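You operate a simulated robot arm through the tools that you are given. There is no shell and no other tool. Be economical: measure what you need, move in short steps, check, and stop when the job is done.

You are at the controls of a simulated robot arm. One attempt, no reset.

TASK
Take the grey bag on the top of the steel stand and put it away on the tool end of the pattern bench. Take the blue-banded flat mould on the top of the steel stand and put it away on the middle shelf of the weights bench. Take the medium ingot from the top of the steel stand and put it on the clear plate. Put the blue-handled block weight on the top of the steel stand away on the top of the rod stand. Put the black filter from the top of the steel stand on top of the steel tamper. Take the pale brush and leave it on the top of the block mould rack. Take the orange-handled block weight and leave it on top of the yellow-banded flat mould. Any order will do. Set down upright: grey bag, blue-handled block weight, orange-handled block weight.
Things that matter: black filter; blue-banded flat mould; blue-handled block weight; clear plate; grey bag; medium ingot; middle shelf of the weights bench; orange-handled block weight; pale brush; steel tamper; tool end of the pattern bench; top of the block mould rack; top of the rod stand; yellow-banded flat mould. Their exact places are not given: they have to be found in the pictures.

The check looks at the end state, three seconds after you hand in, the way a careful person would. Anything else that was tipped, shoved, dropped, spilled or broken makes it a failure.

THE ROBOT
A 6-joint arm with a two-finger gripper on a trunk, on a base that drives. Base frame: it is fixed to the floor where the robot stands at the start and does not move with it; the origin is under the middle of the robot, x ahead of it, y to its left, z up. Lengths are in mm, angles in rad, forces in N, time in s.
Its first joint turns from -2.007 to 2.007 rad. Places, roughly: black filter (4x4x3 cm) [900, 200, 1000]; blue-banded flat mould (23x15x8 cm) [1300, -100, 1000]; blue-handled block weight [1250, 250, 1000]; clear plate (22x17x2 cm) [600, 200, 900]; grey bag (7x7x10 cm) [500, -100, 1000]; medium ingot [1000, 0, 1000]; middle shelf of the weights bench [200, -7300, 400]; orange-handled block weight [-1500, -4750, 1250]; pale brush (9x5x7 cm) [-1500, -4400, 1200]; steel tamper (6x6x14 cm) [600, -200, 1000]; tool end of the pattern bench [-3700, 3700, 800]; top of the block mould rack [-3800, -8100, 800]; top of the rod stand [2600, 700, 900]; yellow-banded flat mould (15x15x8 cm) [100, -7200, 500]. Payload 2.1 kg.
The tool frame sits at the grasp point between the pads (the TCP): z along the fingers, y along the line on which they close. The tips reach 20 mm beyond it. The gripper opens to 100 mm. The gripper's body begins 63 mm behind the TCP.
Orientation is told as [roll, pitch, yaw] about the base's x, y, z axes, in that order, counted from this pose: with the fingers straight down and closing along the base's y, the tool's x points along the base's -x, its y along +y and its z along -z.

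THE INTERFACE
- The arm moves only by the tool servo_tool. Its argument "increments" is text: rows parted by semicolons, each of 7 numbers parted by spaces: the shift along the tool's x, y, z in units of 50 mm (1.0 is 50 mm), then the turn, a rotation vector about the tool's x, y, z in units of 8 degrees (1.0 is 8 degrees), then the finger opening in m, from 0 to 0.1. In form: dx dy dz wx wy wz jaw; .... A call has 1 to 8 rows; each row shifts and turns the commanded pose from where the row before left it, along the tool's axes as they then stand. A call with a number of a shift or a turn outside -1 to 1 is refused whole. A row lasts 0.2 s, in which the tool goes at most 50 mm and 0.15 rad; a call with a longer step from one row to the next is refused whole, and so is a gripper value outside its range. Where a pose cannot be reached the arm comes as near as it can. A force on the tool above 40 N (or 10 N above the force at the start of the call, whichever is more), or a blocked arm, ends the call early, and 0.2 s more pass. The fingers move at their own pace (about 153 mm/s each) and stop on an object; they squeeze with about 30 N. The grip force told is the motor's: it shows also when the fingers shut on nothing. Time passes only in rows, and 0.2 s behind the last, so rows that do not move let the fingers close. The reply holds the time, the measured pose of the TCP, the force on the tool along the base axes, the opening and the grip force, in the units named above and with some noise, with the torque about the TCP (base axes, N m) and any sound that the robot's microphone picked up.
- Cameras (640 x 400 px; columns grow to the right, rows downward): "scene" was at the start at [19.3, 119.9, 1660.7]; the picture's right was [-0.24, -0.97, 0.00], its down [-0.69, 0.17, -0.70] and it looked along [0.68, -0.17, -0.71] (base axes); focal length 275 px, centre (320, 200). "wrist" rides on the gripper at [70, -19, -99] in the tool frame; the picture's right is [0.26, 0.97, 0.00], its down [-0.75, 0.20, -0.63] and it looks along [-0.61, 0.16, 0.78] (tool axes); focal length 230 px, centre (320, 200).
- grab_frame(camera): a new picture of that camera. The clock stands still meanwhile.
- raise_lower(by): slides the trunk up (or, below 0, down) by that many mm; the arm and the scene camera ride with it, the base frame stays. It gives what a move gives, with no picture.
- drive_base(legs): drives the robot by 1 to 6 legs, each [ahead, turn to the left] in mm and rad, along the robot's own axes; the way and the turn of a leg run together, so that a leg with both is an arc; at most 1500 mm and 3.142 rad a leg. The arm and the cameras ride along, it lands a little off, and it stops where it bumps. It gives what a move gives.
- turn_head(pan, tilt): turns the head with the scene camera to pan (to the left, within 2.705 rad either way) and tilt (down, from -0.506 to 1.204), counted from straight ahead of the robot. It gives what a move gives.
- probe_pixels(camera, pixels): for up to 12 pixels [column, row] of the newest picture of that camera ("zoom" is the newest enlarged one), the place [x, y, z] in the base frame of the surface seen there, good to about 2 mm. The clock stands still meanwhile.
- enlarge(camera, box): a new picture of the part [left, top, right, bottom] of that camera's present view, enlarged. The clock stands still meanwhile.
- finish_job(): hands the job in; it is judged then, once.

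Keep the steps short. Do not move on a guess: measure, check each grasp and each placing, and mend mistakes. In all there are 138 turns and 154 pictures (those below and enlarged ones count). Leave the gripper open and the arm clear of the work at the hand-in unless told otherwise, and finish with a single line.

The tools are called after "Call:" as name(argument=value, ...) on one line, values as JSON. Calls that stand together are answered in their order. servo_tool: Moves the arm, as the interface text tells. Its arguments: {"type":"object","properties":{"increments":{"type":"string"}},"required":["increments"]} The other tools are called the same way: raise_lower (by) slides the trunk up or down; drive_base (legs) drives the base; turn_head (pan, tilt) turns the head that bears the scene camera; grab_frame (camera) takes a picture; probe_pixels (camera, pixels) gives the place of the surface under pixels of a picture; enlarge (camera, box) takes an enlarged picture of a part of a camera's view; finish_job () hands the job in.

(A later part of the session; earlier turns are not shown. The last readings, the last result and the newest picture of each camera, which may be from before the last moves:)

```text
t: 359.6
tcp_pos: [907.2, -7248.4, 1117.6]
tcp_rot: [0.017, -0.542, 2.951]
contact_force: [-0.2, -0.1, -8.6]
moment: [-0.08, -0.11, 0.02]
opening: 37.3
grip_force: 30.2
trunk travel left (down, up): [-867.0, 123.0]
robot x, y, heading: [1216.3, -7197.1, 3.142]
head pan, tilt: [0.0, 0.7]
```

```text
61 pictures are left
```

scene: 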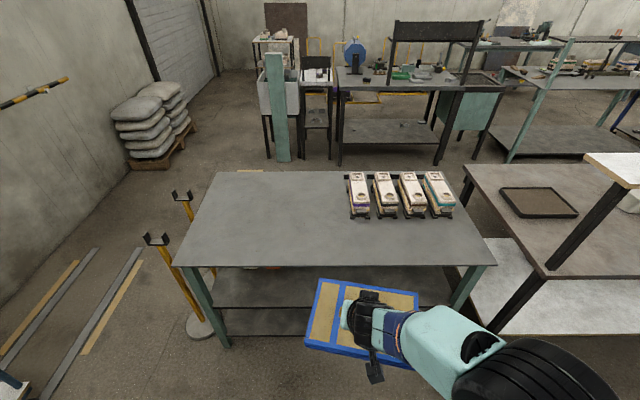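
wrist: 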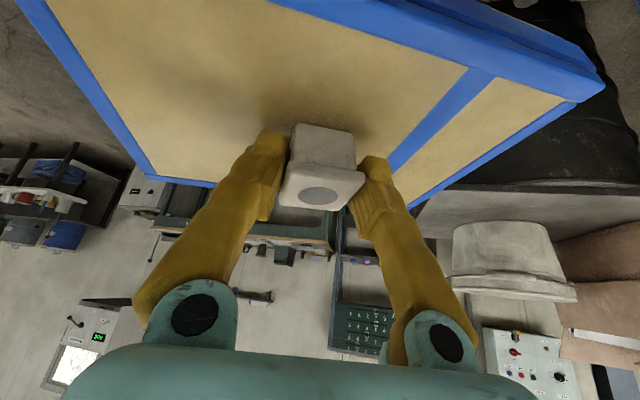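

Weights bench: top z 800, middle shelf z 440 (edge x≈500). Lower the trunk and look into the shelf.

Call:
raise_lower(by=-560)

Call:
turn_head(pan=0.2, tilt=0.45)

Call:
grab_frame(camera="scene")

Call:
grab_frame(camera="wrist")

```text
refused: -560 is not a number from -400 to 400
```

```text
t: 360.4
tcp_pos: [909.3, -7248.9, 1117.2]
tcp_rot: [0.017, -0.542, 2.952]
contact_force: [-0.3, -0.1, -8.2]
moment: [-0.08, -0.07, -0.02]
opening: 37.0
grip_force: 29.4
trunk travel left (down, up): [-867.0, 123.0]
robot x, y, heading: [1220.6, -7198.2, 3.141]
head pan, tilt: [0.201, 0.45]
```

```text
60 pictures are left
```

scene: 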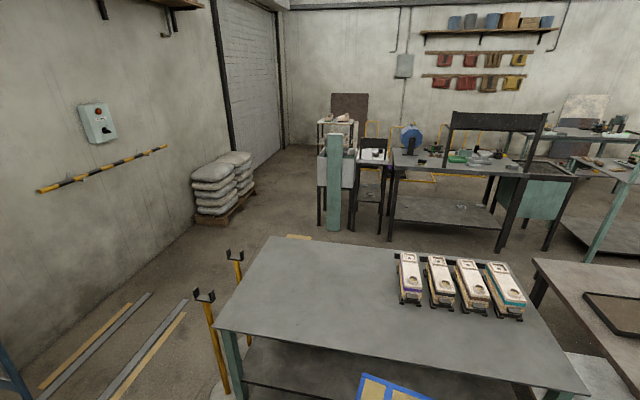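

```text
59 pictures are left
```

wrist: 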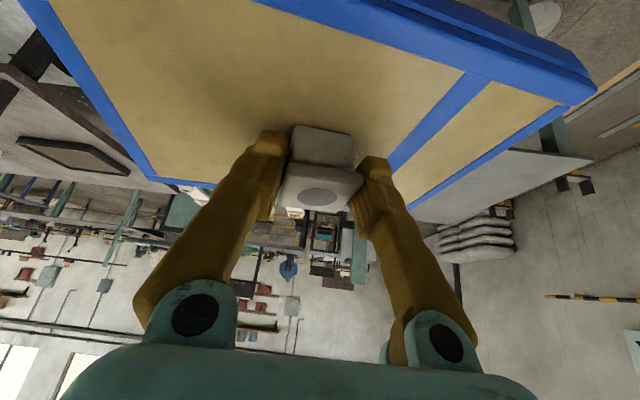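

Call:
raise_lower(by=-390)

Call:
raise_lower(by=-170)

Call:
turn_head(pan=0.1, tilt=0.6)

Call:
grab_frame(camera="scene")

```text
t: 364.2
tcp_pos: [907.7, -7247.9, 727.4]
tcp_rot: [0.018, -0.544, 2.953]
contact_force: [0.0, 0.1, -9.2]
moment: [-0.06, -0.11, 0.02]
opening: 37.2
grip_force: 30.2
trunk travel left (down, up): [-477.0, 513.0]
robot x, y, heading: [1217.3, -7197.3, 3.146]
head pan, tilt: [0.201, 0.45]
```

```text
t: 366.1
tcp_pos: [907.2, -7248.4, 558.1]
tcp_rot: [0.018, -0.544, 2.951]
contact_force: [0.2, 0.0, -9.2]
moment: [-0.06, -0.11, -0.01]
opening: 37.0
grip_force: 29.6
trunk travel left (down, up): [-307.0, 683.0]
robot x, y, heading: [1217.8, -7201.0, 3.143]
head pan, tilt: [0.201, 0.45]
```

```text
t: 366.8
tcp_pos: [908.1, -7248.3, 557.4]
tcp_rot: [0.018, -0.543, 2.955]
contact_force: [-0.2, -0.6, -8.5]
moment: [-0.08, -0.1, -0.01]
opening: 37.3
grip_force: 30.1
trunk travel left (down, up): [-307.0, 683.0]
robot x, y, heading: [1221.0, -7197.0, 3.141]
head pan, tilt: [0.099, 0.6]
```

```text
58 pictures are left
```

scene: 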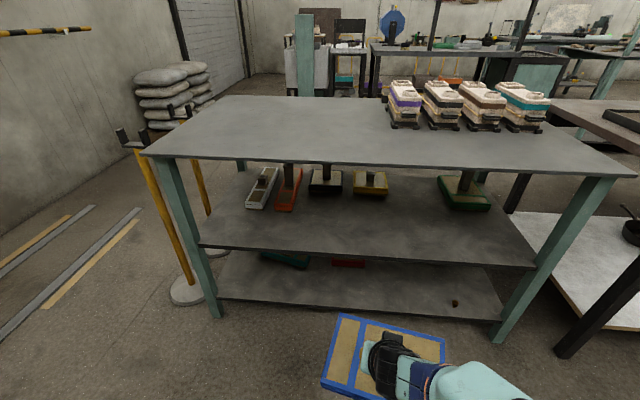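

Call:
probe_pixels(camera="scene", pixels=[[343, 317], [441, 341], [326, 380], [390, 328], [334, 350], [300, 225], [400, 225], [450, 235], [250, 240], [400, 155], [365, 195], [470, 205]])

```text
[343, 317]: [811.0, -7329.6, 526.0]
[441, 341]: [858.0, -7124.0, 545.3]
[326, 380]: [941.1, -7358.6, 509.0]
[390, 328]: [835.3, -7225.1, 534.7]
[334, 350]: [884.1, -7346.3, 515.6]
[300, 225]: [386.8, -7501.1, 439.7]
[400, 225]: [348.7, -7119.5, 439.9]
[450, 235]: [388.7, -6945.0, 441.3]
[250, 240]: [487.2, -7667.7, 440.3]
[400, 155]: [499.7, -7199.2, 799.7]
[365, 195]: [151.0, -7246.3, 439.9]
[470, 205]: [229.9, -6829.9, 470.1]
```

The mould slipped a bit in the grip at the bump (tilted ≈7°/5°, turned 0.22 rad). Correct by turning the tool, then re-measure; also probe the arm's outline for clearance under the bench top.

Call:
servo_tool(increments="0 0 0 -0.705 0.44 -0.51 0.02;0 0 0 -0.705 0.44 -0.51 0.02;0 0 0 0 0 0 0.02")

Call:
turn_head(pan=0.0, tilt=0.95)

Call:
grab_frame(camera="scene")

```text
t: 367.6
tcp_pos: [911.2, -7246.0, 555.1]
tcp_rot: [0.069, -0.435, 3.058]
contact_force: [-0.2, -0.1, -9.5]
moment: [-0.02, -0.05, 0.0]
opening: 37.4
grip_force: 29.8
out of reach, approached as far as the arm can: row 2
trunk travel left (down, up): [-307.0, 683.0]
robot x, y, heading: [1222.3, -7198.6, 3.14]
head pan, tilt: [0.099, 0.6]
```

```text
t: 368.4
tcp_pos: [912.4, -7247.5, 554.6]
tcp_rot: [0.07, -0.436, 3.059]
contact_force: [-0.5, 0.2, -9.4]
moment: [-0.01, -0.05, 0.02]
opening: 37.4
grip_force: 30.3
trunk travel left (down, up): [-307.0, 683.0]
robot x, y, heading: [1217.1, -7195.3, 3.139]
head pan, tilt: [0.0, 0.949]
```

```text
57 pictures are left
```

scene: 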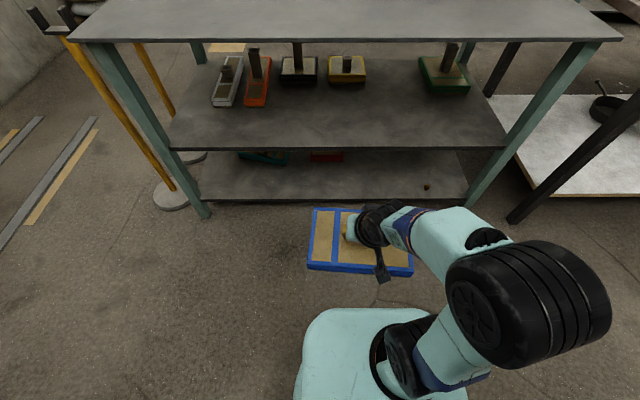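

Call:
probe_pixels(camera="scene", pixels=[[315, 211], [345, 211], [411, 265], [310, 260], [330, 263], [400, 215], [440, 215], [480, 235], [520, 250], [470, 270], [590, 290], [375, 212]])

```text
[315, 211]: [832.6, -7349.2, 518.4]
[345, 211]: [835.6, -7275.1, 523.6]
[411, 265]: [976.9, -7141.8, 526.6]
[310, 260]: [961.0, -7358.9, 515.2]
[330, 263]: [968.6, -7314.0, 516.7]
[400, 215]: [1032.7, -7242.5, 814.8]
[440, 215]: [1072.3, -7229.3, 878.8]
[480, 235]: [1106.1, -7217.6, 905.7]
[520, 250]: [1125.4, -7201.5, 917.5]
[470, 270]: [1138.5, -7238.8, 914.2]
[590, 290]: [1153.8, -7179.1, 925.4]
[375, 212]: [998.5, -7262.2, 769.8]
```

Call:
probe_pixels(camera="scene", pixels=[[330, 143], [330, 147], [330, 150], [300, 40], [300, 36], [300, 42], [270, 148], [400, 143], [400, 147], [345, 80], [363, 60], [330, 80]])

Call:
enlarge(camera="scene", box=[230, 20, 430, 160])

```text
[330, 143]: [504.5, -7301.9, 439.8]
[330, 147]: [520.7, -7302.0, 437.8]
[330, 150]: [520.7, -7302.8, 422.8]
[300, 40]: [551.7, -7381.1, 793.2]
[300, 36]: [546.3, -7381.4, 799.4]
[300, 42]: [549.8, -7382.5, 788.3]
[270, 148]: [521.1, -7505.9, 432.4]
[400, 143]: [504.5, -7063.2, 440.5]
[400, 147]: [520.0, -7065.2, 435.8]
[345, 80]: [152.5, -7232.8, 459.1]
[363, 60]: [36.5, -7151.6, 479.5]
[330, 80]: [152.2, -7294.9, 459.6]
```

```text
2.86 times, centred on (330, 90) of scene
```

zoom: 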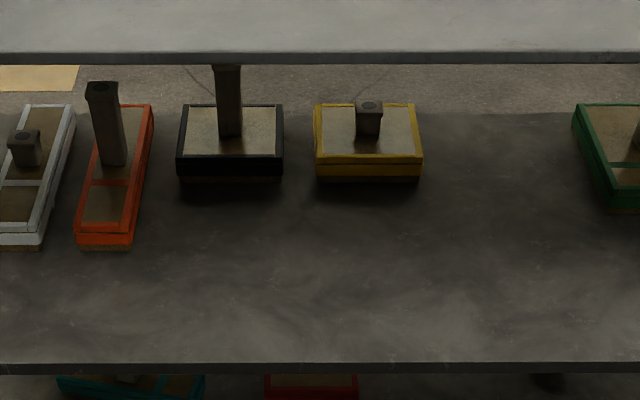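

Shelf edge x=520, bench-top edge x=551 (underside ≈778). Extend the arm 100 mm so the forearm lies flatter, and measure its profile again.

Call:
servo_tool(increments="-0.9 0 0.42 0 0 0 0.02;-0.9 0 0.42 0 0 0 0.02;0 0 0 0 0 0 0.02")

Call:
grab_frame(camera="scene")

Call:
probe_pixels(camera="scene", pixels=[[375, 180], [390, 180], [405, 180], [420, 185], [440, 190], [460, 200], [480, 215], [500, 230], [520, 240], [315, 175], [305, 215], [410, 225]])

```text
t: 369.2
tcp_pos: [811.2, -7241.6, 553.0]
tcp_rot: [0.069, -0.435, 3.057]
contact_force: [0.2, 0.7, -8.7]
moment: [-0.02, -0.04, 0.02]
opening: 37.6
grip_force: 30.0
trunk travel left (down, up): [-307.0, 683.0]
robot x, y, heading: [1216.0, -7197.4, 3.141]
head pan, tilt: [0.0, 0.949]
```

```text
55 pictures are left
```

scene: 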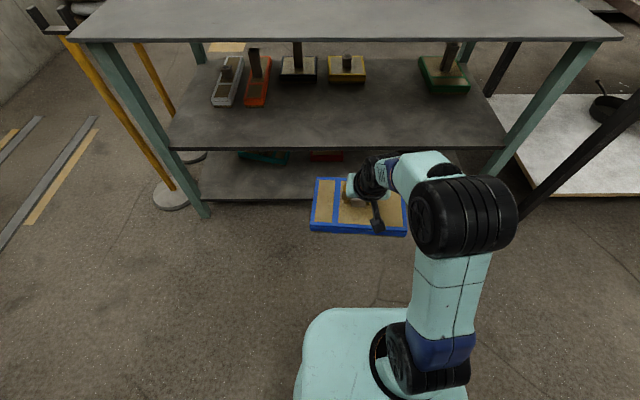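

```text
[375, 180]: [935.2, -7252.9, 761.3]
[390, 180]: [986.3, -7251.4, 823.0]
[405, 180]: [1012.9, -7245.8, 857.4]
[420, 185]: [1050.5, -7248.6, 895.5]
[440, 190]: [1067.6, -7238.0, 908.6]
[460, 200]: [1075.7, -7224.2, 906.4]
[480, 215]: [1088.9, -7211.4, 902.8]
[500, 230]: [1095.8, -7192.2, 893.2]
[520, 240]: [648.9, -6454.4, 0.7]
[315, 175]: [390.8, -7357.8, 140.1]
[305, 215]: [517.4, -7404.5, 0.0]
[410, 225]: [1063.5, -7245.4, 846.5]
```

Profile is good now (≈55 mm clearance). Lower so the mould clears the shelf by ~10 mm, drive 395 mm in.

Call:
raise_lower(by=-26)

Call:
drive_base(legs=[[250, 0]])

Call:
grab_frame(camera="scene")

Call:
grab_frame(camera="wrist")

```text
t: 369.9
tcp_pos: [812.4, -7242.6, 528.5]
tcp_rot: [0.068, -0.436, 3.059]
contact_force: [0.0, -0.2, -8.8]
moment: [-0.05, -0.08, -0.01]
opening: 37.4
grip_force: 29.9
trunk travel left (down, up): [-281.0, 709.0]
robot x, y, heading: [1215.5, -7200.0, 3.141]
head pan, tilt: [0.0, 0.949]
```

```text
t: 371.8
tcp_pos: [561.1, -7241.4, 529.7]
tcp_rot: [0.07, -0.437, 3.061]
contact_force: [0.3, 0.8, -8.5]
moment: [0.03, -0.07, -0.02]
opening: 37.1
grip_force: 30.6
trunk travel left (down, up): [-281.0, 709.0]
robot x, y, heading: [967.4, -7200.1, 3.142]
head pan, tilt: [0.0, 0.949]
```

```text
54 pictures are left
```

scene: 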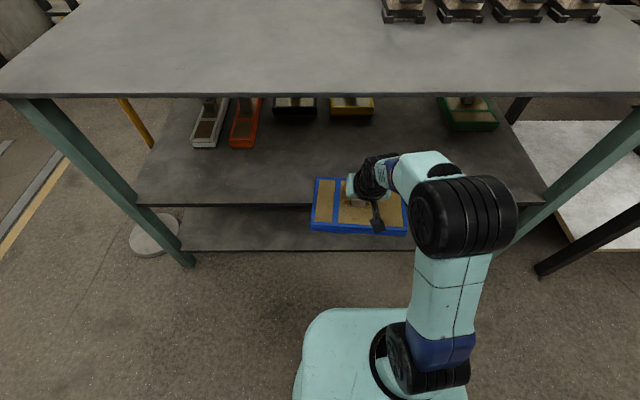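

```text
53 pictures are left
```

wrist: 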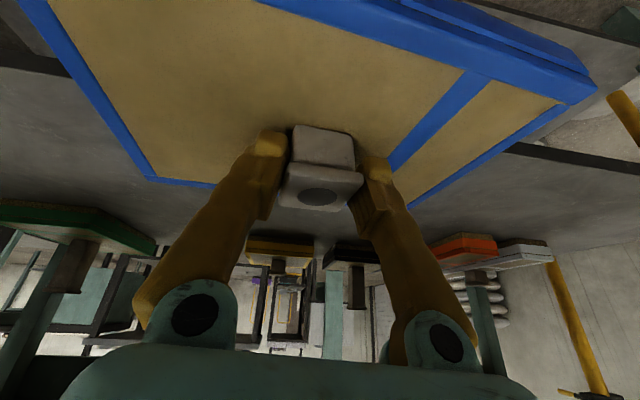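

Clear so far; drive on 145 mm.

Call:
drive_base(legs=[[145, 0]])

Call:
grab_frame(camera="scene")

Call:
raise_lower(by=-14)

```text
t: 373.2
tcp_pos: [436.1, -7241.5, 525.3]
tcp_rot: [0.065, -0.415, 3.063]
contact_force: [0.2, -0.3, -8.4]
moment: [-0.03, -0.08, -0.02]
opening: 37.3
grip_force: 30.1
trunk travel left (down, up): [-281.0, 709.0]
robot x, y, heading: [832.8, -7196.4, -3.14]
head pan, tilt: [0.0, 0.949]
stopped in leg 1: the robot was blocked; the commanded pose is now the measured one
```

```text
52 pictures are left
```

scene: 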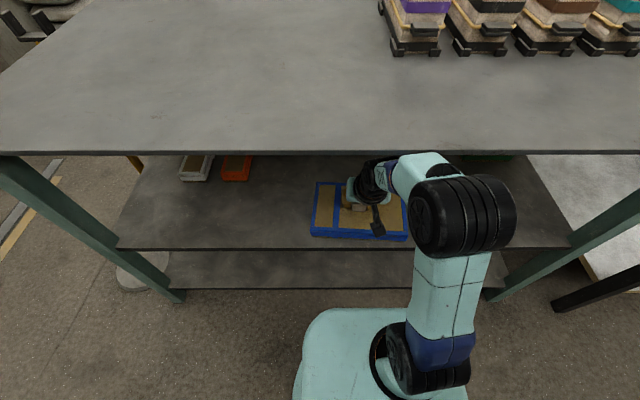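

```text
t: 373.8
tcp_pos: [429.2, -7243.5, 510.9]
tcp_rot: [0.064, -0.417, 3.063]
contact_force: [-5.7, 2.8, 6.7]
moment: [0.23, 0.0, -0.08]
opening: 35.8
grip_force: 29.8
trunk travel left (down, up): [-267.0, 723.0]
robot x, y, heading: [830.0, -7198.2, -3.141]
head pan, tilt: [0.0, 0.949]
```

The forearm brushed the bench-top edge, but the mould is fully over the shelf (x≈354–504) and touching. Press down the last few mm gently.

Call:
servo_tool(increments="0.02 0 0.045 0 0 0 0.02;0 0 0 0 0 0 0.02")

Call:
servo_tool(increments="0.02 0 0.045 0 0 0 0.02;0 0 0 0 0 0 0.02")

Call:
enlarge(camera="scene", box=[290, 140, 450, 260])

Call:
probe_pixels(camera="zoom", pixels=[[115, 130], [110, 305], [200, 320], [400, 330], [115, 330], [400, 355], [200, 140]])

```text
t: 374.4
tcp_pos: [430.8, -7242.9, 509.3]
tcp_rot: [0.07, -0.421, 3.062]
contact_force: [-10.7, 5.0, 23.5]
moment: [0.29, 0.17, -0.47]
opening: 35.6
grip_force: 30.0
trunk travel left (down, up): [-267.0, 723.0]
robot x, y, heading: [830.5, -7195.3, -3.142]
head pan, tilt: [0.0, 0.949]
```

```text
t: 375.0
tcp_pos: [431.6, -7242.1, 506.5]
tcp_rot: [0.067, -0.418, 3.064]
contact_force: [-10.4, 5.1, 26.5]
moment: [0.59, 0.2, -0.23]
opening: 35.5
grip_force: 29.9
trunk travel left (down, up): [-267.0, 723.0]
robot x, y, heading: [827.5, -7195.3, -3.144]
head pan, tilt: [0.0, 0.949]
```

```text
3.33 times, centred on (370, 200) of scene
```

zoom: 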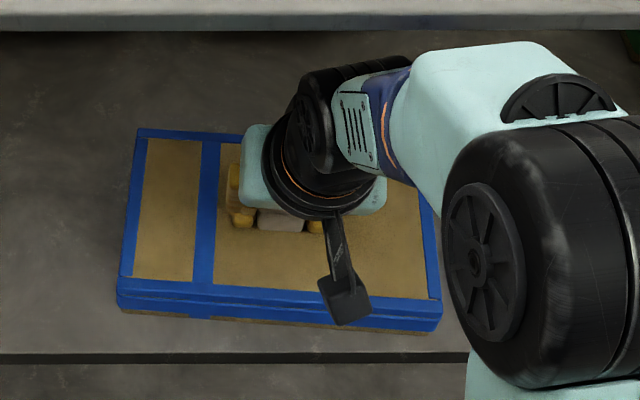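

```text
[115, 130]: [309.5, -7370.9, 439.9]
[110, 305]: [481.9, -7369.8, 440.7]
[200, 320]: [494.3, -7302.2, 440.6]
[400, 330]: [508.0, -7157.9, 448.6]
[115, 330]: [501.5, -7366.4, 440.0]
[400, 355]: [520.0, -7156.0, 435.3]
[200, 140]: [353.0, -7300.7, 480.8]
```

Mould lies flat (back edge z 481 as expected). Release, raise 9 mm along the tool axis, and drive back.

Call:
servo_tool(increments="0 0 0 0 0 0 0.08;0 0 0 0 0 0 0.08;0 0 0 0 0 0 0.08;0 0 -0.2 0 0 0 0.08;0 0 0 0 0 0 0.08")

Call:
drive_base(legs=[[-300, 0]])

Call:
grab_frame(camera="scene")

```text
t: 376.2
tcp_pos: [436.7, -7242.1, 512.8]
tcp_rot: [0.066, -0.411, 3.061]
contact_force: [-0.9, 0.9, -0.4]
moment: [0.02, -0.02, 0.02]
opening: 80.0
grip_force: 0.0
trunk travel left (down, up): [-267.0, 723.0]
robot x, y, heading: [832.9, -7200.5, -3.139]
head pan, tilt: [0.0, 0.949]
```

```text
t: 378.2
tcp_pos: [738.8, -7243.8, 513.4]
tcp_rot: [0.065, -0.413, 3.066]
contact_force: [-0.1, -0.1, 0.6]
moment: [0.02, 0.01, -0.01]
opening: 79.9
grip_force: 0.0
trunk travel left (down, up): [-267.0, 723.0]
robot x, y, heading: [1131.1, -7197.6, -3.138]
head pan, tilt: [0.0, 0.949]
```

```text
50 pictures are left
```

scene: 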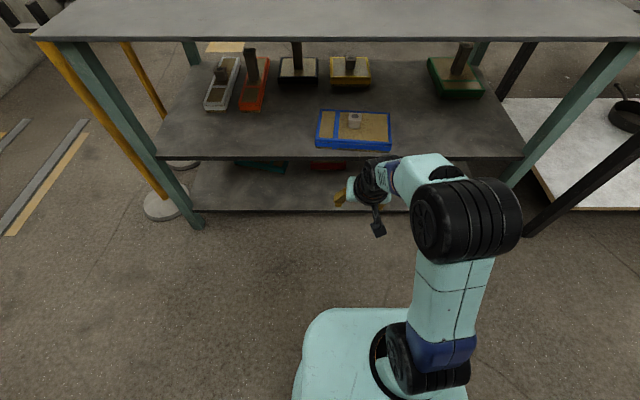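

Mould is placed well. Stow the arm upright, raise the trunk, and look south-west for the way round to the west aisle.

Call:
raise_lower(by=390)

Call:
servo_tool(increments="0.3 0 -0.6 0.15 0.95 0 0.1;0.3 0 -0.6 0.15 0.95 0 0.1;0 0 0 0.15 0.95 0 0.1;0.8 0 0 0 0 -0.55 0.1;0 0 0 0 0 0 0.1")

Call:
turn_head(pan=0.7, tilt=0.45)

Call:
grab_frame(camera="scene")

Call:
probe_pixels(camera="scene", pixels=[[320, 350], [320, 300], [320, 250], [320, 200], [200, 300], [400, 300], [450, 250], [400, 220], [250, 220], [150, 250], [480, 300], [560, 250]])

```text
t: 382.0
tcp_pos: [737.0, -7243.7, 903.3]
tcp_rot: [0.064, -0.413, 3.066]
contact_force: [0.9, 0.1, 0.3]
moment: [0.03, 0.01, -0.03]
opening: 80.0
grip_force: 0.1
trunk travel left (down, up): [-657.0, 333.0]
robot x, y, heading: [1130.9, -7193.8, -3.134]
head pan, tilt: [0.0, 0.949]
```

```text
t: 383.2
tcp_pos: [825.5, -7244.2, 947.6]
tcp_rot: [-0.003, -0.013, -3.128]
contact_force: [0.3, 0.2, 0.4]
moment: [0.01, -0.02, 0.03]
opening: 100.1
grip_force: 0.1
trunk travel left (down, up): [-657.0, 333.0]
robot x, y, heading: [1133.7, -7193.1, -3.139]
head pan, tilt: [0.0, 0.949]
```

```text
t: 384.3
tcp_pos: [826.8, -7245.3, 949.3]
tcp_rot: [-0.003, -0.018, -3.125]
contact_force: [-0.5, 0.0, -0.2]
moment: [0.0, -0.01, -0.01]
opening: 99.8
grip_force: 0.1
trunk travel left (down, up): [-657.0, 333.0]
robot x, y, heading: [1134.7, -7195.0, -3.138]
head pan, tilt: [0.7, 0.45]
```

```text
49 pictures are left
```

scene: 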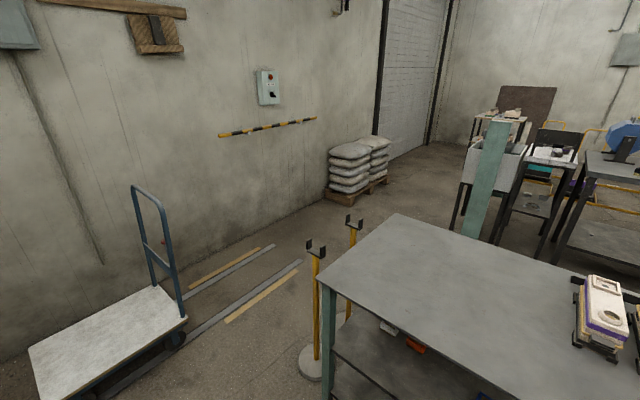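

```text
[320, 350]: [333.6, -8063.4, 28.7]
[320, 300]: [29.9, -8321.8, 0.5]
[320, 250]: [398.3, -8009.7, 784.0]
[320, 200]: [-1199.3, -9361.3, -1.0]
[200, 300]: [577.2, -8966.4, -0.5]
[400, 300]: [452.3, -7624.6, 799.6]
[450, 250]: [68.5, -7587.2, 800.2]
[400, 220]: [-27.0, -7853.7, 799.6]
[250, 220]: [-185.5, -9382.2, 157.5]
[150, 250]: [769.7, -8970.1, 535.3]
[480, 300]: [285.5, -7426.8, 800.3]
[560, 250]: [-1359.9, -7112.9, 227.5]
```

Call:
probe_pixels(camera="scene", pixels=[[303, 360], [315, 378], [312, 350], [325, 375], [184, 320], [180, 338], [172, 348], [168, 300], [350, 312], [345, 322], [152, 288], [100, 365]])

Call:
enlarge(camera="scene", box=[20, 180, 380, 400])

```text
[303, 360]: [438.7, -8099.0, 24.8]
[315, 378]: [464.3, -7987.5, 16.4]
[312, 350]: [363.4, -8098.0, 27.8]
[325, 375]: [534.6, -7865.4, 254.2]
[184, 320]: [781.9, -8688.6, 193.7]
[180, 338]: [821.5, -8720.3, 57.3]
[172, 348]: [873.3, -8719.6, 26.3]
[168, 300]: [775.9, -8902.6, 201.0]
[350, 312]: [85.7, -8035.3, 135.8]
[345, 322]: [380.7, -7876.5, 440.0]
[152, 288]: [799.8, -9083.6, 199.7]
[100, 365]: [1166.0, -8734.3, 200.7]
```

```text
1.78 times, centred on (200, 290) of scene
```

zoom: 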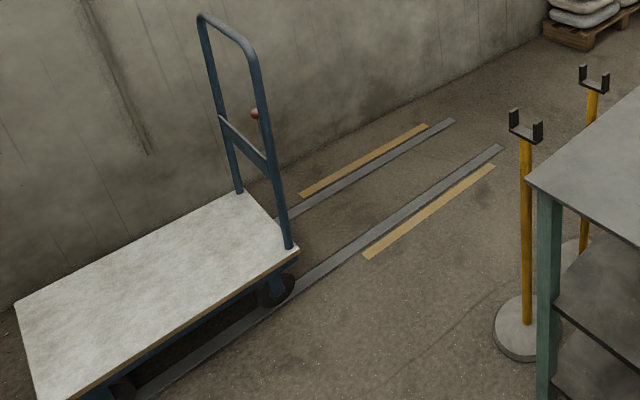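

Gap between stanchion (400,-8020, r≈100) and cart corner (782,-8689) is wide enough. Drive round the south end and up the west aisle (x≈-700).

Call:
drive_base(legs=[[0, 1.355], [1110, 0], [0, -1.042], [579, 0], [0, -0.468], [1062, 0]])

Call:
turn_head(pan=-1.3, tilt=0.4)

Call:
grab_frame(camera="scene")

Call:
probe_pixels(camera="scene", pixels=[[320, 350], [320, 250], [320, 200], [250, 250], [200, 250], [150, 250], [400, 250], [450, 250], [280, 200], [360, 200]])

```text
t: 405.2
tcp_pos: [-998.8, -8337.9, 949.0]
tcp_rot: [-0.003, -0.017, 3.005]
contact_force: [-0.8, -0.3, -0.9]
moment: [0.0, 0.04, 0.01]
opening: 99.6
grip_force: 0.1
trunk travel left (down, up): [-657.0, 333.0]
robot x, y, heading: [-690.1, -8337.5, 2.995]
head pan, tilt: [0.7, 0.45]
```

```text
t: 407.1
tcp_pos: [-997.0, -8339.2, 948.5]
tcp_rot: [-0.004, -0.016, 3.004]
contact_force: [0.0, -1.4, 0.1]
moment: [0.01, 0.01, 0.03]
opening: 100.1
grip_force: 0.1
trunk travel left (down, up): [-657.0, 333.0]
robot x, y, heading: [-686.6, -8339.9, 2.994]
head pan, tilt: [-1.3, 0.4]
```

```text
47 pictures are left
```

scene: 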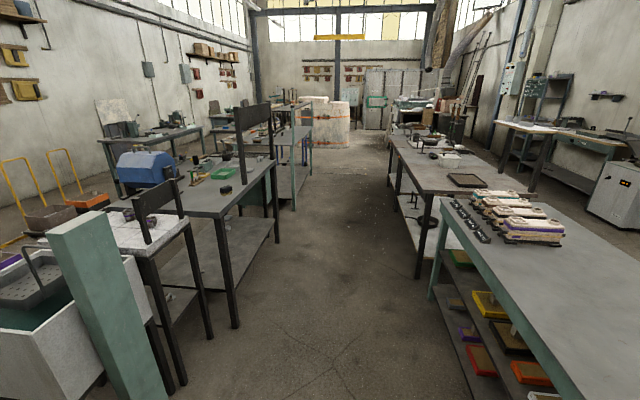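

```text
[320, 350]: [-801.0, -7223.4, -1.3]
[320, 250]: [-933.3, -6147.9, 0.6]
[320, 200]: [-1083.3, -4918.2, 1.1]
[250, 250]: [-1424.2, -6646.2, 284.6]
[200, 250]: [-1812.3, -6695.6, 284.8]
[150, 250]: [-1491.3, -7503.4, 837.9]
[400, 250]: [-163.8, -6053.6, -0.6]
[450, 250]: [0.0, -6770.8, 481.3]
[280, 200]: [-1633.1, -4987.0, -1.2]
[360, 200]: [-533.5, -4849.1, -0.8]
```

Aisle is clear. Drive north to y≈-4600 and face the teal bench's upper shelf.

Call:
drive_base(legs=[[0, -1.43], [1500, 0], [1500, 0], [740, 0], [0, 1.575], [250, 0]])

Call:
raise_lower(by=330)

Call:
turn_head(pan=0.0, tilt=0.6)

Call:
grab_frame(camera="scene")

```text
t: 433.9
tcp_pos: [-1257.7, -4655.7, 947.2]
tcp_rot: [-0.004, -0.014, -3.122]
contact_force: [-0.2, -0.4, 0.4]
moment: [-0.03, 0.0, 0.0]
opening: 100.1
grip_force: 0.0
trunk travel left (down, up): [-657.0, 333.0]
robot x, y, heading: [-948.9, -4605.6, -3.134]
head pan, tilt: [-1.3, 0.4]
```

```text
t: 437.2
tcp_pos: [-1257.2, -4656.2, 1278.2]
tcp_rot: [-0.004, -0.015, -3.123]
contact_force: [-1.0, 0.1, -0.2]
moment: [-0.01, 0.0, 0.01]
opening: 100.1
grip_force: 0.1
trunk travel left (down, up): [-987.0, 3.0]
robot x, y, heading: [-950.8, -4609.5, -3.132]
head pan, tilt: [-1.3, 0.4]
```

```text
t: 438.7
tcp_pos: [-1257.0, -4657.2, 1278.3]
tcp_rot: [-0.002, -0.016, -3.121]
contact_force: [-0.4, -0.5, 0.0]
moment: [-0.02, 0.01, 0.01]
opening: 100.2
grip_force: 0.1
trunk travel left (down, up): [-987.0, 3.0]
robot x, y, heading: [-949.3, -4605.5, -3.134]
head pan, tilt: [0.0, 0.6]
```

```text
46 pictures are left
```

scene: 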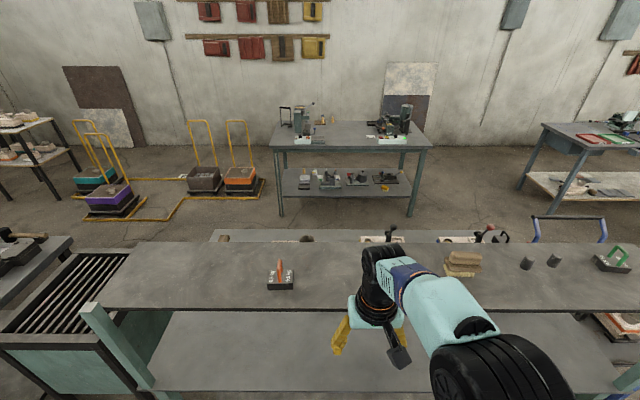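

Call:
enlarge(camera="scene", box=[400, 235, 520, 310])

Call:
probe_pixels(camera="scene", pixels=[[460, 258], [460, 272], [475, 265], [446, 265], [281, 265], [270, 285], [293, 283], [281, 285], [281, 245], [281, 309], [462, 240], [460, 278]])

Call:
enlarge(camera="scene", box=[245, 245, 317, 305])

```text
5.33 times, centred on (460, 272) of scene
```

zoom: 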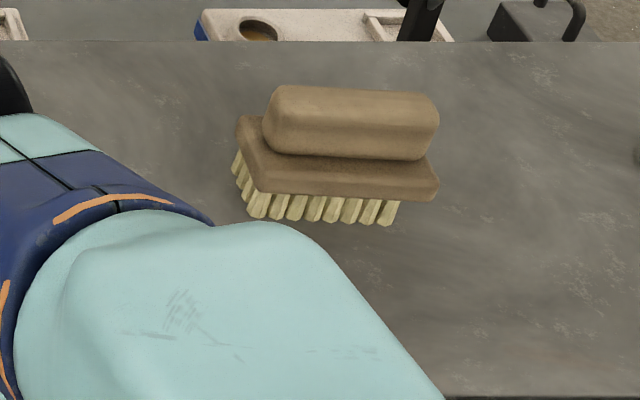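

```text
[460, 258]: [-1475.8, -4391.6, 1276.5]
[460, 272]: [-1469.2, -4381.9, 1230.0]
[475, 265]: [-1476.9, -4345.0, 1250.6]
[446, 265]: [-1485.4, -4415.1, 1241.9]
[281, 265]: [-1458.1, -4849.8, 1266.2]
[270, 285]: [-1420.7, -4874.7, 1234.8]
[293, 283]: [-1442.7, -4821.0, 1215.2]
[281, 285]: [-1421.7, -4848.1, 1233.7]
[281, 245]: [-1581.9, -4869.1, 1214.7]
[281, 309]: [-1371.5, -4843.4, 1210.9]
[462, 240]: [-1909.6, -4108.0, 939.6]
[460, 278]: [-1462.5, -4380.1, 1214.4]
```

```text
6.67 times, centred on (281, 275) of scene
```

zoom: 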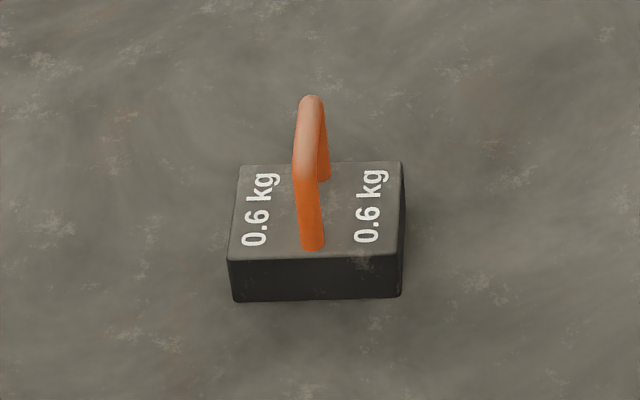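

Brush centre ≈(-1483,-4382), shelf z 1214, handle top 1277. Lift the arm, reposition in front of it, and turn the jaws 90° to grip across the handle.

Call:
servo_tool(increments="0 0 -0.9 0 0 0 0.1;0 0 -0.3 0 0 -0.98 0.1;0 0 0 0 0 -0.98 0.1;0 0 0 0 0 -0.98 0.1;0 0 0 0 0 -0.98 0.1;0 0 0 0 0 -0.98 0.1;0 0 0 0 0 -0.98 0.1")

Call:
servo_tool(increments="0 0 0 0 0 -0.98 0.1;0 0 0 0 0 -0.98 0.1;0 0 0 0 0 -0.98 0.1;0 0 0 0 0 -0.98 0.1;0 0 0 0 0 -0.98 0.1;0 0 0 0 0 0 0.1")

Call:
drive_base(legs=[[0, -1.58], [200, 0], [0, 1.571], [125, 0]])

Call:
grab_frame(camera="wrist")

Call:
grab_frame(camera="scene")

```text
t: 440.3
tcp_pos: [-1256.5, -4657.1, 1338.3]
tcp_rot: [-0.014, -0.007, -2.299]
contact_force: [0.2, 0.8, 0.1]
moment: [-0.01, -0.03, -0.02]
opening: 99.9
grip_force: 0.1
trunk travel left (down, up): [-987.0, 3.0]
robot x, y, heading: [-949.0, -4612.1, -3.128]
head pan, tilt: [0.0, 0.6]
```

```text
t: 441.7
tcp_pos: [-1256.7, -4656.8, 1339.8]
tcp_rot: [-0.016, 0.003, -1.613]
contact_force: [0.3, 0.6, -0.8]
moment: [0.0, -0.03, 0.02]
opening: 100.0
grip_force: 0.1
trunk travel left (down, up): [-987.0, 3.0]
robot x, y, heading: [-949.9, -4608.7, -3.136]
head pan, tilt: [0.0, 0.6]
```

```text
t: 451.8
tcp_pos: [-1368.7, -4453.9, 1344.2]
tcp_rot: [-0.028, 0.002, -1.623]
contact_force: [-1.4, -0.7, 0.5]
moment: [0.01, -0.12, -0.01]
opening: 99.9
grip_force: 0.1
trunk travel left (down, up): [-987.0, 3.0]
robot x, y, heading: [-1081.0, -4407.9, -3.139]
head pan, tilt: [0.0, 0.6]
```

```text
43 pictures are left
```

wrist: 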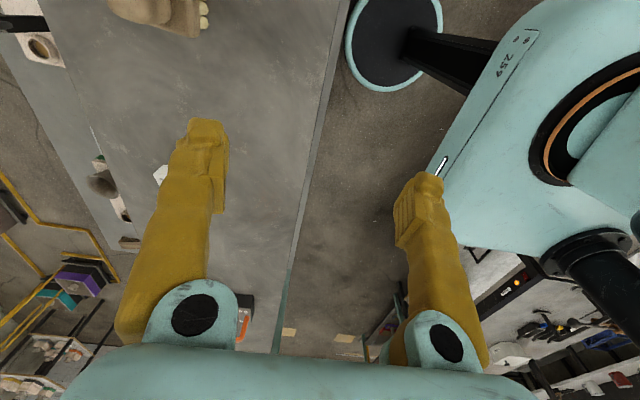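

```text
42 pictures are left
```

scene: 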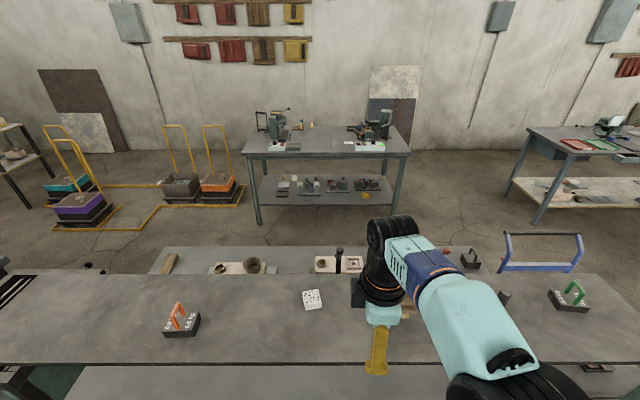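

Call:
servo_tool(increments="0.453 -0.785 0.16 0 0 0 0.08;0.453 -0.785 0.16 0 0 0 0.08;0.453 -0.785 0.16 -0.2 0 0 0.08;0 0 0 0 0 0 0.08")

Call:
grab_frame(camera="wrist")

Call:
probe_pixels(camera="wrist", pixels=[[320, 60], [290, 60], [350, 60], [320, 20], [320, 100], [300, 90], [340, 90], [300, 30], [340, 30], [320, 130]])

```text
t: 452.8
tcp_pos: [-1482.1, -4380.7, 1321.9]
tcp_rot: [-0.002, 0.001, -1.622]
contact_force: [0.7, 0.1, -0.1]
moment: [-0.02, 0.06, 0.02]
opening: 79.9
grip_force: 0.1
trunk travel left (down, up): [-987.0, 3.0]
robot x, y, heading: [-1078.4, -4408.3, -3.138]
head pan, tilt: [0.0, 0.6]
```

```text
41 pictures are left
```

wrist: 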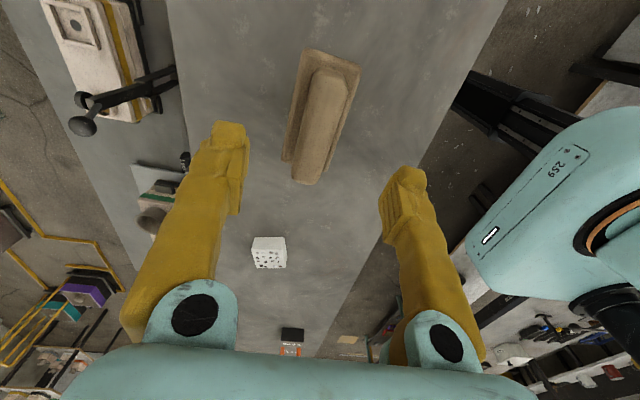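

```text
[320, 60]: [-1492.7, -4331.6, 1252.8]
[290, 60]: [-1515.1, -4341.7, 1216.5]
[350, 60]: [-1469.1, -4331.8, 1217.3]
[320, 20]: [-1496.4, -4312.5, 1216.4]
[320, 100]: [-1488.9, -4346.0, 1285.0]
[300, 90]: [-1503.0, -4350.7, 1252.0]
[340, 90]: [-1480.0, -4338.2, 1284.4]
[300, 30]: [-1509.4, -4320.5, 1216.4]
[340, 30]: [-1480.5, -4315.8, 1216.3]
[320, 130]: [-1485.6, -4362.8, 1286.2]
```

Handle top 1286, base plate 1252. Align slightly, descend to z 1275 and grip the handle.

Call:
servo_tool(increments="0.08 -0.05 0 0 0 -0.5 0.08;0 0 0.6 0 0 0 0.08;0 0 0.34 0 0 0 0.08;0 0 0 0 0 0 0.08;0 0 0 0 0 0 0.015;0 0 0 0 0 0 0.015;0 0 0 0 0 0 0.015;0 0 0 0 0 0 0.015")

Call:
servo_tool(increments="0 0 -0.4 0 0 0 0.015;0 0 -0.5 0 0 0 0.015;0 0 0 0 0 0 0.015")

Call:
grab_frame(camera="wrist")

```text
t: 454.6
tcp_pos: [-1489.6, -4377.0, 1273.9]
tcp_rot: [0.007, 0.002, -1.555]
contact_force: [0.1, 0.8, -0.1]
moment: [-0.04, -0.02, 0.0]
opening: 20.5
grip_force: 30.6
trunk travel left (down, up): [-987.0, 3.0]
robot x, y, heading: [-1078.2, -4407.6, -3.136]
head pan, tilt: [0.0, 0.6]
```

```text
t: 455.4
tcp_pos: [-1491.6, -4376.4, 1318.2]
tcp_rot: [0.005, 0.001, -1.555]
contact_force: [-0.1, 0.1, -0.2]
moment: [0.02, -0.01, 0.02]
opening: 20.8
grip_force: 30.6
trunk travel left (down, up): [-987.0, 3.0]
robot x, y, heading: [-1078.3, -4409.1, -3.143]
head pan, tilt: [0.0, 0.6]
```

```text
40 pictures are left
```

wrist: 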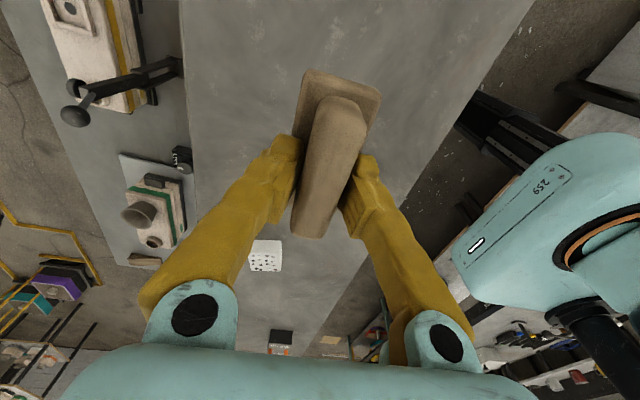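

Brush held. Retract and drive down the aisle to y≈-8330, then face west and look for the block mould rack.

Call:
servo_tool(increments="0 0.9 -0.3 0 0 0 0.015;0 0.95 0 0 0 0 0.015;0 0 0 0 0 0 0.015")

Call:
drive_base(legs=[[-380, 0], [0, 1.572], [1500, 0], [1500, 0], [930, 0], [0, -1.571]])

Call:
turn_head(pan=0.0, tilt=0.35)

Call:
grab_frame(camera="scene")

Call:
probe_pixels(camera="scene", pixels=[[320, 350], [320, 300], [320, 250], [320, 220], [250, 250], [400, 250], [450, 300], [350, 180], [320, 180], [380, 180], [420, 200], [290, 200]])

```text
t: 456.2
tcp_pos: [-1400.3, -4373.9, 1334.7]
tcp_rot: [0.005, 0.003, -1.554]
contact_force: [0.0, 0.3, -1.4]
moment: [-0.03, 0.0, -0.02]
opening: 20.7
grip_force: 29.7
trunk travel left (down, up): [-987.0, 3.0]
robot x, y, heading: [-1076.5, -4408.8, -3.137]
head pan, tilt: [0.0, 0.6]
```

```text
t: 484.8
tcp_pos: [-1067.1, -8303.8, 1335.8]
tcp_rot: [0.005, 0.001, -1.556]
contact_force: [-0.1, -0.7, -1.0]
moment: [0.0, 0.01, -0.02]
opening: 20.9
grip_force: 30.2
trunk travel left (down, up): [-987.0, 3.0]
robot x, y, heading: [-746.7, -8339.2, 3.14]
head pan, tilt: [0.0, 0.6]
```

```text
t: 485.5
tcp_pos: [-1067.2, -8303.0, 1335.7]
tcp_rot: [0.006, 0.0, -1.557]
contact_force: [0.3, 0.9, -0.5]
moment: [-0.03, 0.02, -0.02]
opening: 20.8
grip_force: 29.6
trunk travel left (down, up): [-987.0, 3.0]
robot x, y, heading: [-743.2, -8334.2, 3.139]
head pan, tilt: [0.0, 0.351]
```

```text
39 pictures are left
```

scene: 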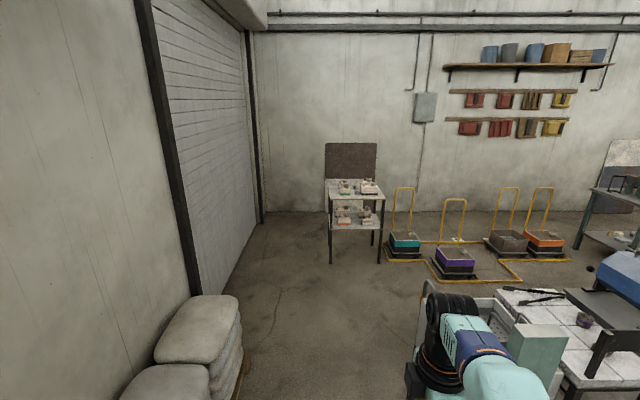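

```text
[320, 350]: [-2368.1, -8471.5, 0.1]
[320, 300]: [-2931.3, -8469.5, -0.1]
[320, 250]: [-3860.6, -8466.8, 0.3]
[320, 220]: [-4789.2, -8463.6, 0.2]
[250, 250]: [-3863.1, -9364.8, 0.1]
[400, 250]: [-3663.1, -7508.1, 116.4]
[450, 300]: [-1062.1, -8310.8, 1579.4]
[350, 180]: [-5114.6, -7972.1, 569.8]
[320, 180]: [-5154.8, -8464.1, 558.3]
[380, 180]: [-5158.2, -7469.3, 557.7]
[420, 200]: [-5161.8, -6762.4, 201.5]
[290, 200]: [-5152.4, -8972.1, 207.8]
```

Call:
enlarge(camera="scene", box=[300, 165, 420, 270])

Call:
probe_pixels(camera="zoom", pixels=[[185, 85], [210, 120], [410, 125], [300, 115], [235, 100], [210, 330], [420, 340], [250, 115], [360, 90], [285, 75], [240, 125], [320, 120]])

```text
3.81 times, centred on (360, 218) of scene
```

zoom: 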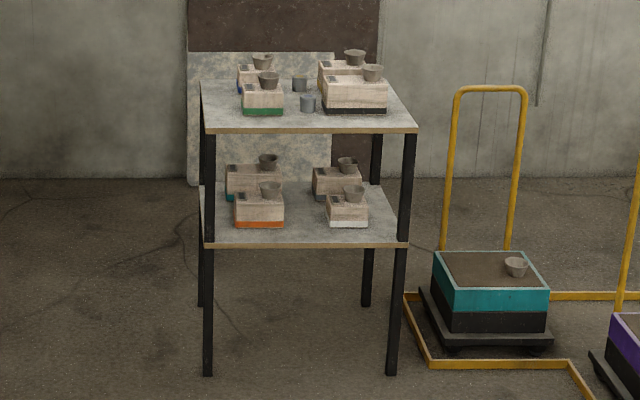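

```text
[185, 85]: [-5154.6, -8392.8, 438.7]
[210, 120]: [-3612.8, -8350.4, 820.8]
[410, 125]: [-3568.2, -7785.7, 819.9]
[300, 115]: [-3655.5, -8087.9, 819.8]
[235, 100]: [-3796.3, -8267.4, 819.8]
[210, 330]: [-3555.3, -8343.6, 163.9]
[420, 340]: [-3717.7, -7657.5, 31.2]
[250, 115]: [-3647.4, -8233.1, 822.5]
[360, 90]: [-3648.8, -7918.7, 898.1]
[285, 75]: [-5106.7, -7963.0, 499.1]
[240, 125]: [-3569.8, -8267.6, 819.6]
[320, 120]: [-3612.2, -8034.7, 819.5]
```

Rack top z=820, front edge x≈-3545; free spot at (-3600,-8090). Drive there, lower the trunk, and look.

Call:
drive_base(legs=[[0, -0.086], [1225, 0], [1225, 0], [0, 0.088]])

Call:
raise_lower(by=-340)

Call:
turn_head(pan=0.1, tilt=0.75)

Call:
grab_frame(camera="scene")

Call:
grab_frame(camera="wrist")

```text
t: 498.5
tcp_pos: [-3508.9, -8081.0, 1334.4]
tcp_rot: [0.004, 0.002, -1.562]
contact_force: [0.7, 0.9, -1.2]
moment: [-0.01, 0.01, -0.03]
opening: 21.0
grip_force: 30.4
trunk travel left (down, up): [-987.0, 3.0]
robot x, y, heading: [-3187.6, -8118.3, 3.136]
head pan, tilt: [0.0, 0.351]
```

```text
t: 501.9
tcp_pos: [-3508.0, -8081.3, 994.4]
tcp_rot: [0.006, 0.003, -1.561]
contact_force: [0.1, 0.3, -1.9]
moment: [-0.04, 0.0, 0.02]
opening: 21.0
grip_force: 30.3
trunk travel left (down, up): [-647.0, 343.0]
robot x, y, heading: [-3187.3, -8115.9, 3.135]
head pan, tilt: [0.0, 0.351]
```

```text
t: 502.7
tcp_pos: [-3506.8, -8081.0, 995.6]
tcp_rot: [0.005, 0.0, -1.562]
contact_force: [0.7, 0.5, -0.8]
moment: [-0.02, 0.01, 0.01]
opening: 20.7
grip_force: 30.1
trunk travel left (down, up): [-647.0, 343.0]
robot x, y, heading: [-3188.9, -8117.6, 3.138]
head pan, tilt: [0.099, 0.75]
```

```text
37 pictures are left
```

scene: 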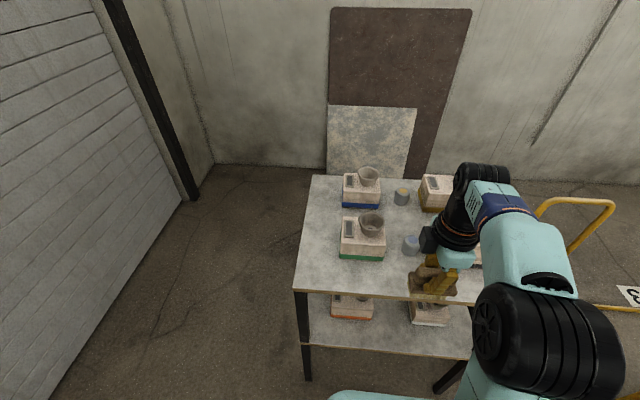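

```text
36 pictures are left
```

wrist: 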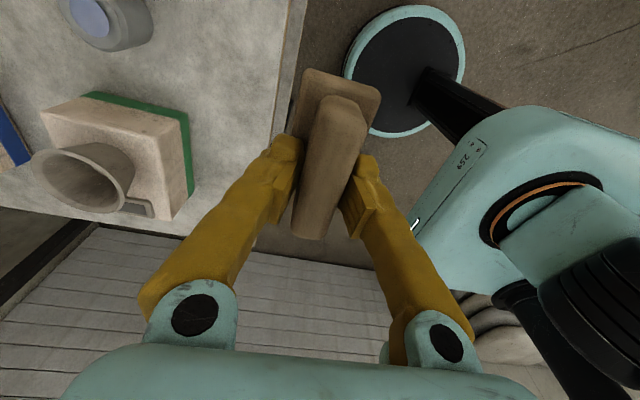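

Call:
probe_pixels(camera="scene", pixels=[[362, 259], [362, 278], [400, 270], [410, 254], [385, 250], [400, 295], [330, 270], [420, 258], [340, 288]])

Call:
probe_pixels(camera="wrist", pixels=[[110, 45], [150, 40], [190, 140], [185, 205], [240, 100], [290, 60]])

```text
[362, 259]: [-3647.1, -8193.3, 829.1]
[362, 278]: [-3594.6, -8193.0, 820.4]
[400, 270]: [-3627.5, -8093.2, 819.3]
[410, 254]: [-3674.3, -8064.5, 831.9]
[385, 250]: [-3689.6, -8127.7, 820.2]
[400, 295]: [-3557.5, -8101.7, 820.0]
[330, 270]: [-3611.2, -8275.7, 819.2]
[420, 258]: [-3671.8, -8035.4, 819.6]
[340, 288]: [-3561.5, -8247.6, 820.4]
```

```text
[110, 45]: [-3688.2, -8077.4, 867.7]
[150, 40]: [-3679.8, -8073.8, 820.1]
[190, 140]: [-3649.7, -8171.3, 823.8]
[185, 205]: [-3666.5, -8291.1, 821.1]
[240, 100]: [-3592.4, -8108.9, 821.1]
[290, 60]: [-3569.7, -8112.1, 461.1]
```

Call:
servo_tool(increments="-0.04 -0.91 0 0 0 0 0.015;-0.04 -0.91 0 0 0 0 0.015;0 0 0.9 0 0 0 0.015;0 0 0.9 0 0 0 0.015;0 0 0.38 0 0 0 0.015;0 0 0 0 0 0 0.015")

Call:
servo_tool(increments="0 0 0.05 0 0 0 0.015;0 0 0 0 0 0 0.015")

Call:
grab_frame(camera="wrist")

```text
t: 504.1
tcp_pos: [-3599.4, -8086.2, 884.5]
tcp_rot: [0.005, 0.003, -1.562]
contact_force: [-0.5, 1.0, -0.3]
moment: [-0.01, 0.03, -0.02]
opening: 20.8
grip_force: 29.5
trunk travel left (down, up): [-647.0, 343.0]
robot x, y, heading: [-3185.3, -8116.6, 3.132]
head pan, tilt: [0.099, 0.75]
```

```text
t: 504.7
tcp_pos: [-3598.5, -8087.0, 882.4]
tcp_rot: [0.004, 0.003, -1.562]
contact_force: [-0.2, -1.2, -0.6]
moment: [-0.02, -0.03, -0.01]
opening: 20.6
grip_force: 30.6
trunk travel left (down, up): [-647.0, 343.0]
robot x, y, heading: [-3192.1, -8116.7, 3.136]
head pan, tilt: [0.099, 0.75]
```

```text
35 pictures are left
```

wrist: 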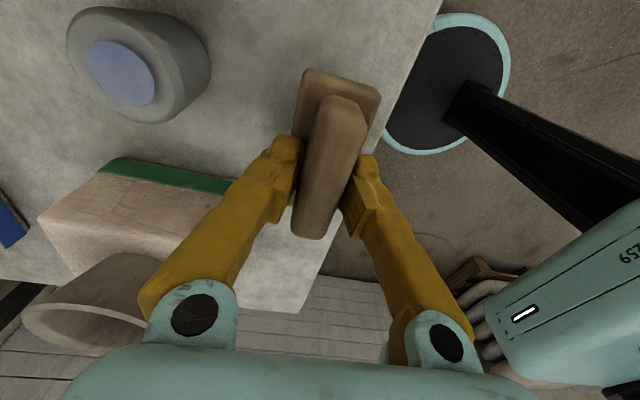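

Call:
servo_tool(increments="0 0 0.03 0 0 0 0.015;0 0 0 0 0 0 0.015")

Call:
servo_tool(increments="0 0 0.02 0 0 0 0.015;0 0 0 0 0 0 0.015")

```text
t: 505.3
tcp_pos: [-3597.8, -8086.6, 880.4]
tcp_rot: [0.006, 0.002, -1.562]
contact_force: [0.4, -0.5, -0.9]
moment: [-0.02, 0.0, 0.0]
opening: 20.9
grip_force: 30.6
trunk travel left (down, up): [-647.0, 343.0]
robot x, y, heading: [-3186.8, -8122.3, 3.139]
head pan, tilt: [0.099, 0.75]
```

```text
t: 505.9
tcp_pos: [-3598.8, -8085.8, 881.2]
tcp_rot: [0.005, 0.002, -1.561]
contact_force: [0.0, -0.5, -1.1]
moment: [0.0, 0.01, -0.02]
opening: 20.5
grip_force: 29.8
trunk travel left (down, up): [-647.0, 343.0]
robot x, y, heading: [-3187.0, -8121.0, 3.136]
head pan, tilt: [0.099, 0.75]
```

Call:
servo_tool(increments="0 0 0.025 0 0 0 0.015;0 0 0 0 0 0 0.015")

Call:
servo_tool(increments="0 0 0.02 0 0 0 0.015;0 0 0 0 0 0 0.015")

```text
t: 506.5
tcp_pos: [-3598.7, -8086.5, 878.9]
tcp_rot: [0.005, 0.001, -1.563]
contact_force: [0.3, 0.2, -1.3]
moment: [0.0, 0.02, 0.01]
opening: 20.7
grip_force: 29.9
trunk travel left (down, up): [-647.0, 343.0]
robot x, y, heading: [-3188.0, -8118.9, 3.139]
head pan, tilt: [0.099, 0.75]
```

```text
t: 507.1
tcp_pos: [-3597.1, -8086.1, 878.4]
tcp_rot: [0.005, 0.002, -1.562]
contact_force: [-0.2, 0.8, -1.1]
moment: [-0.04, 0.0, -0.01]
opening: 20.9
grip_force: 30.1
trunk travel left (down, up): [-647.0, 343.0]
robot x, y, heading: [-3186.3, -8115.3, 3.138]
head pan, tilt: [0.099, 0.75]
```

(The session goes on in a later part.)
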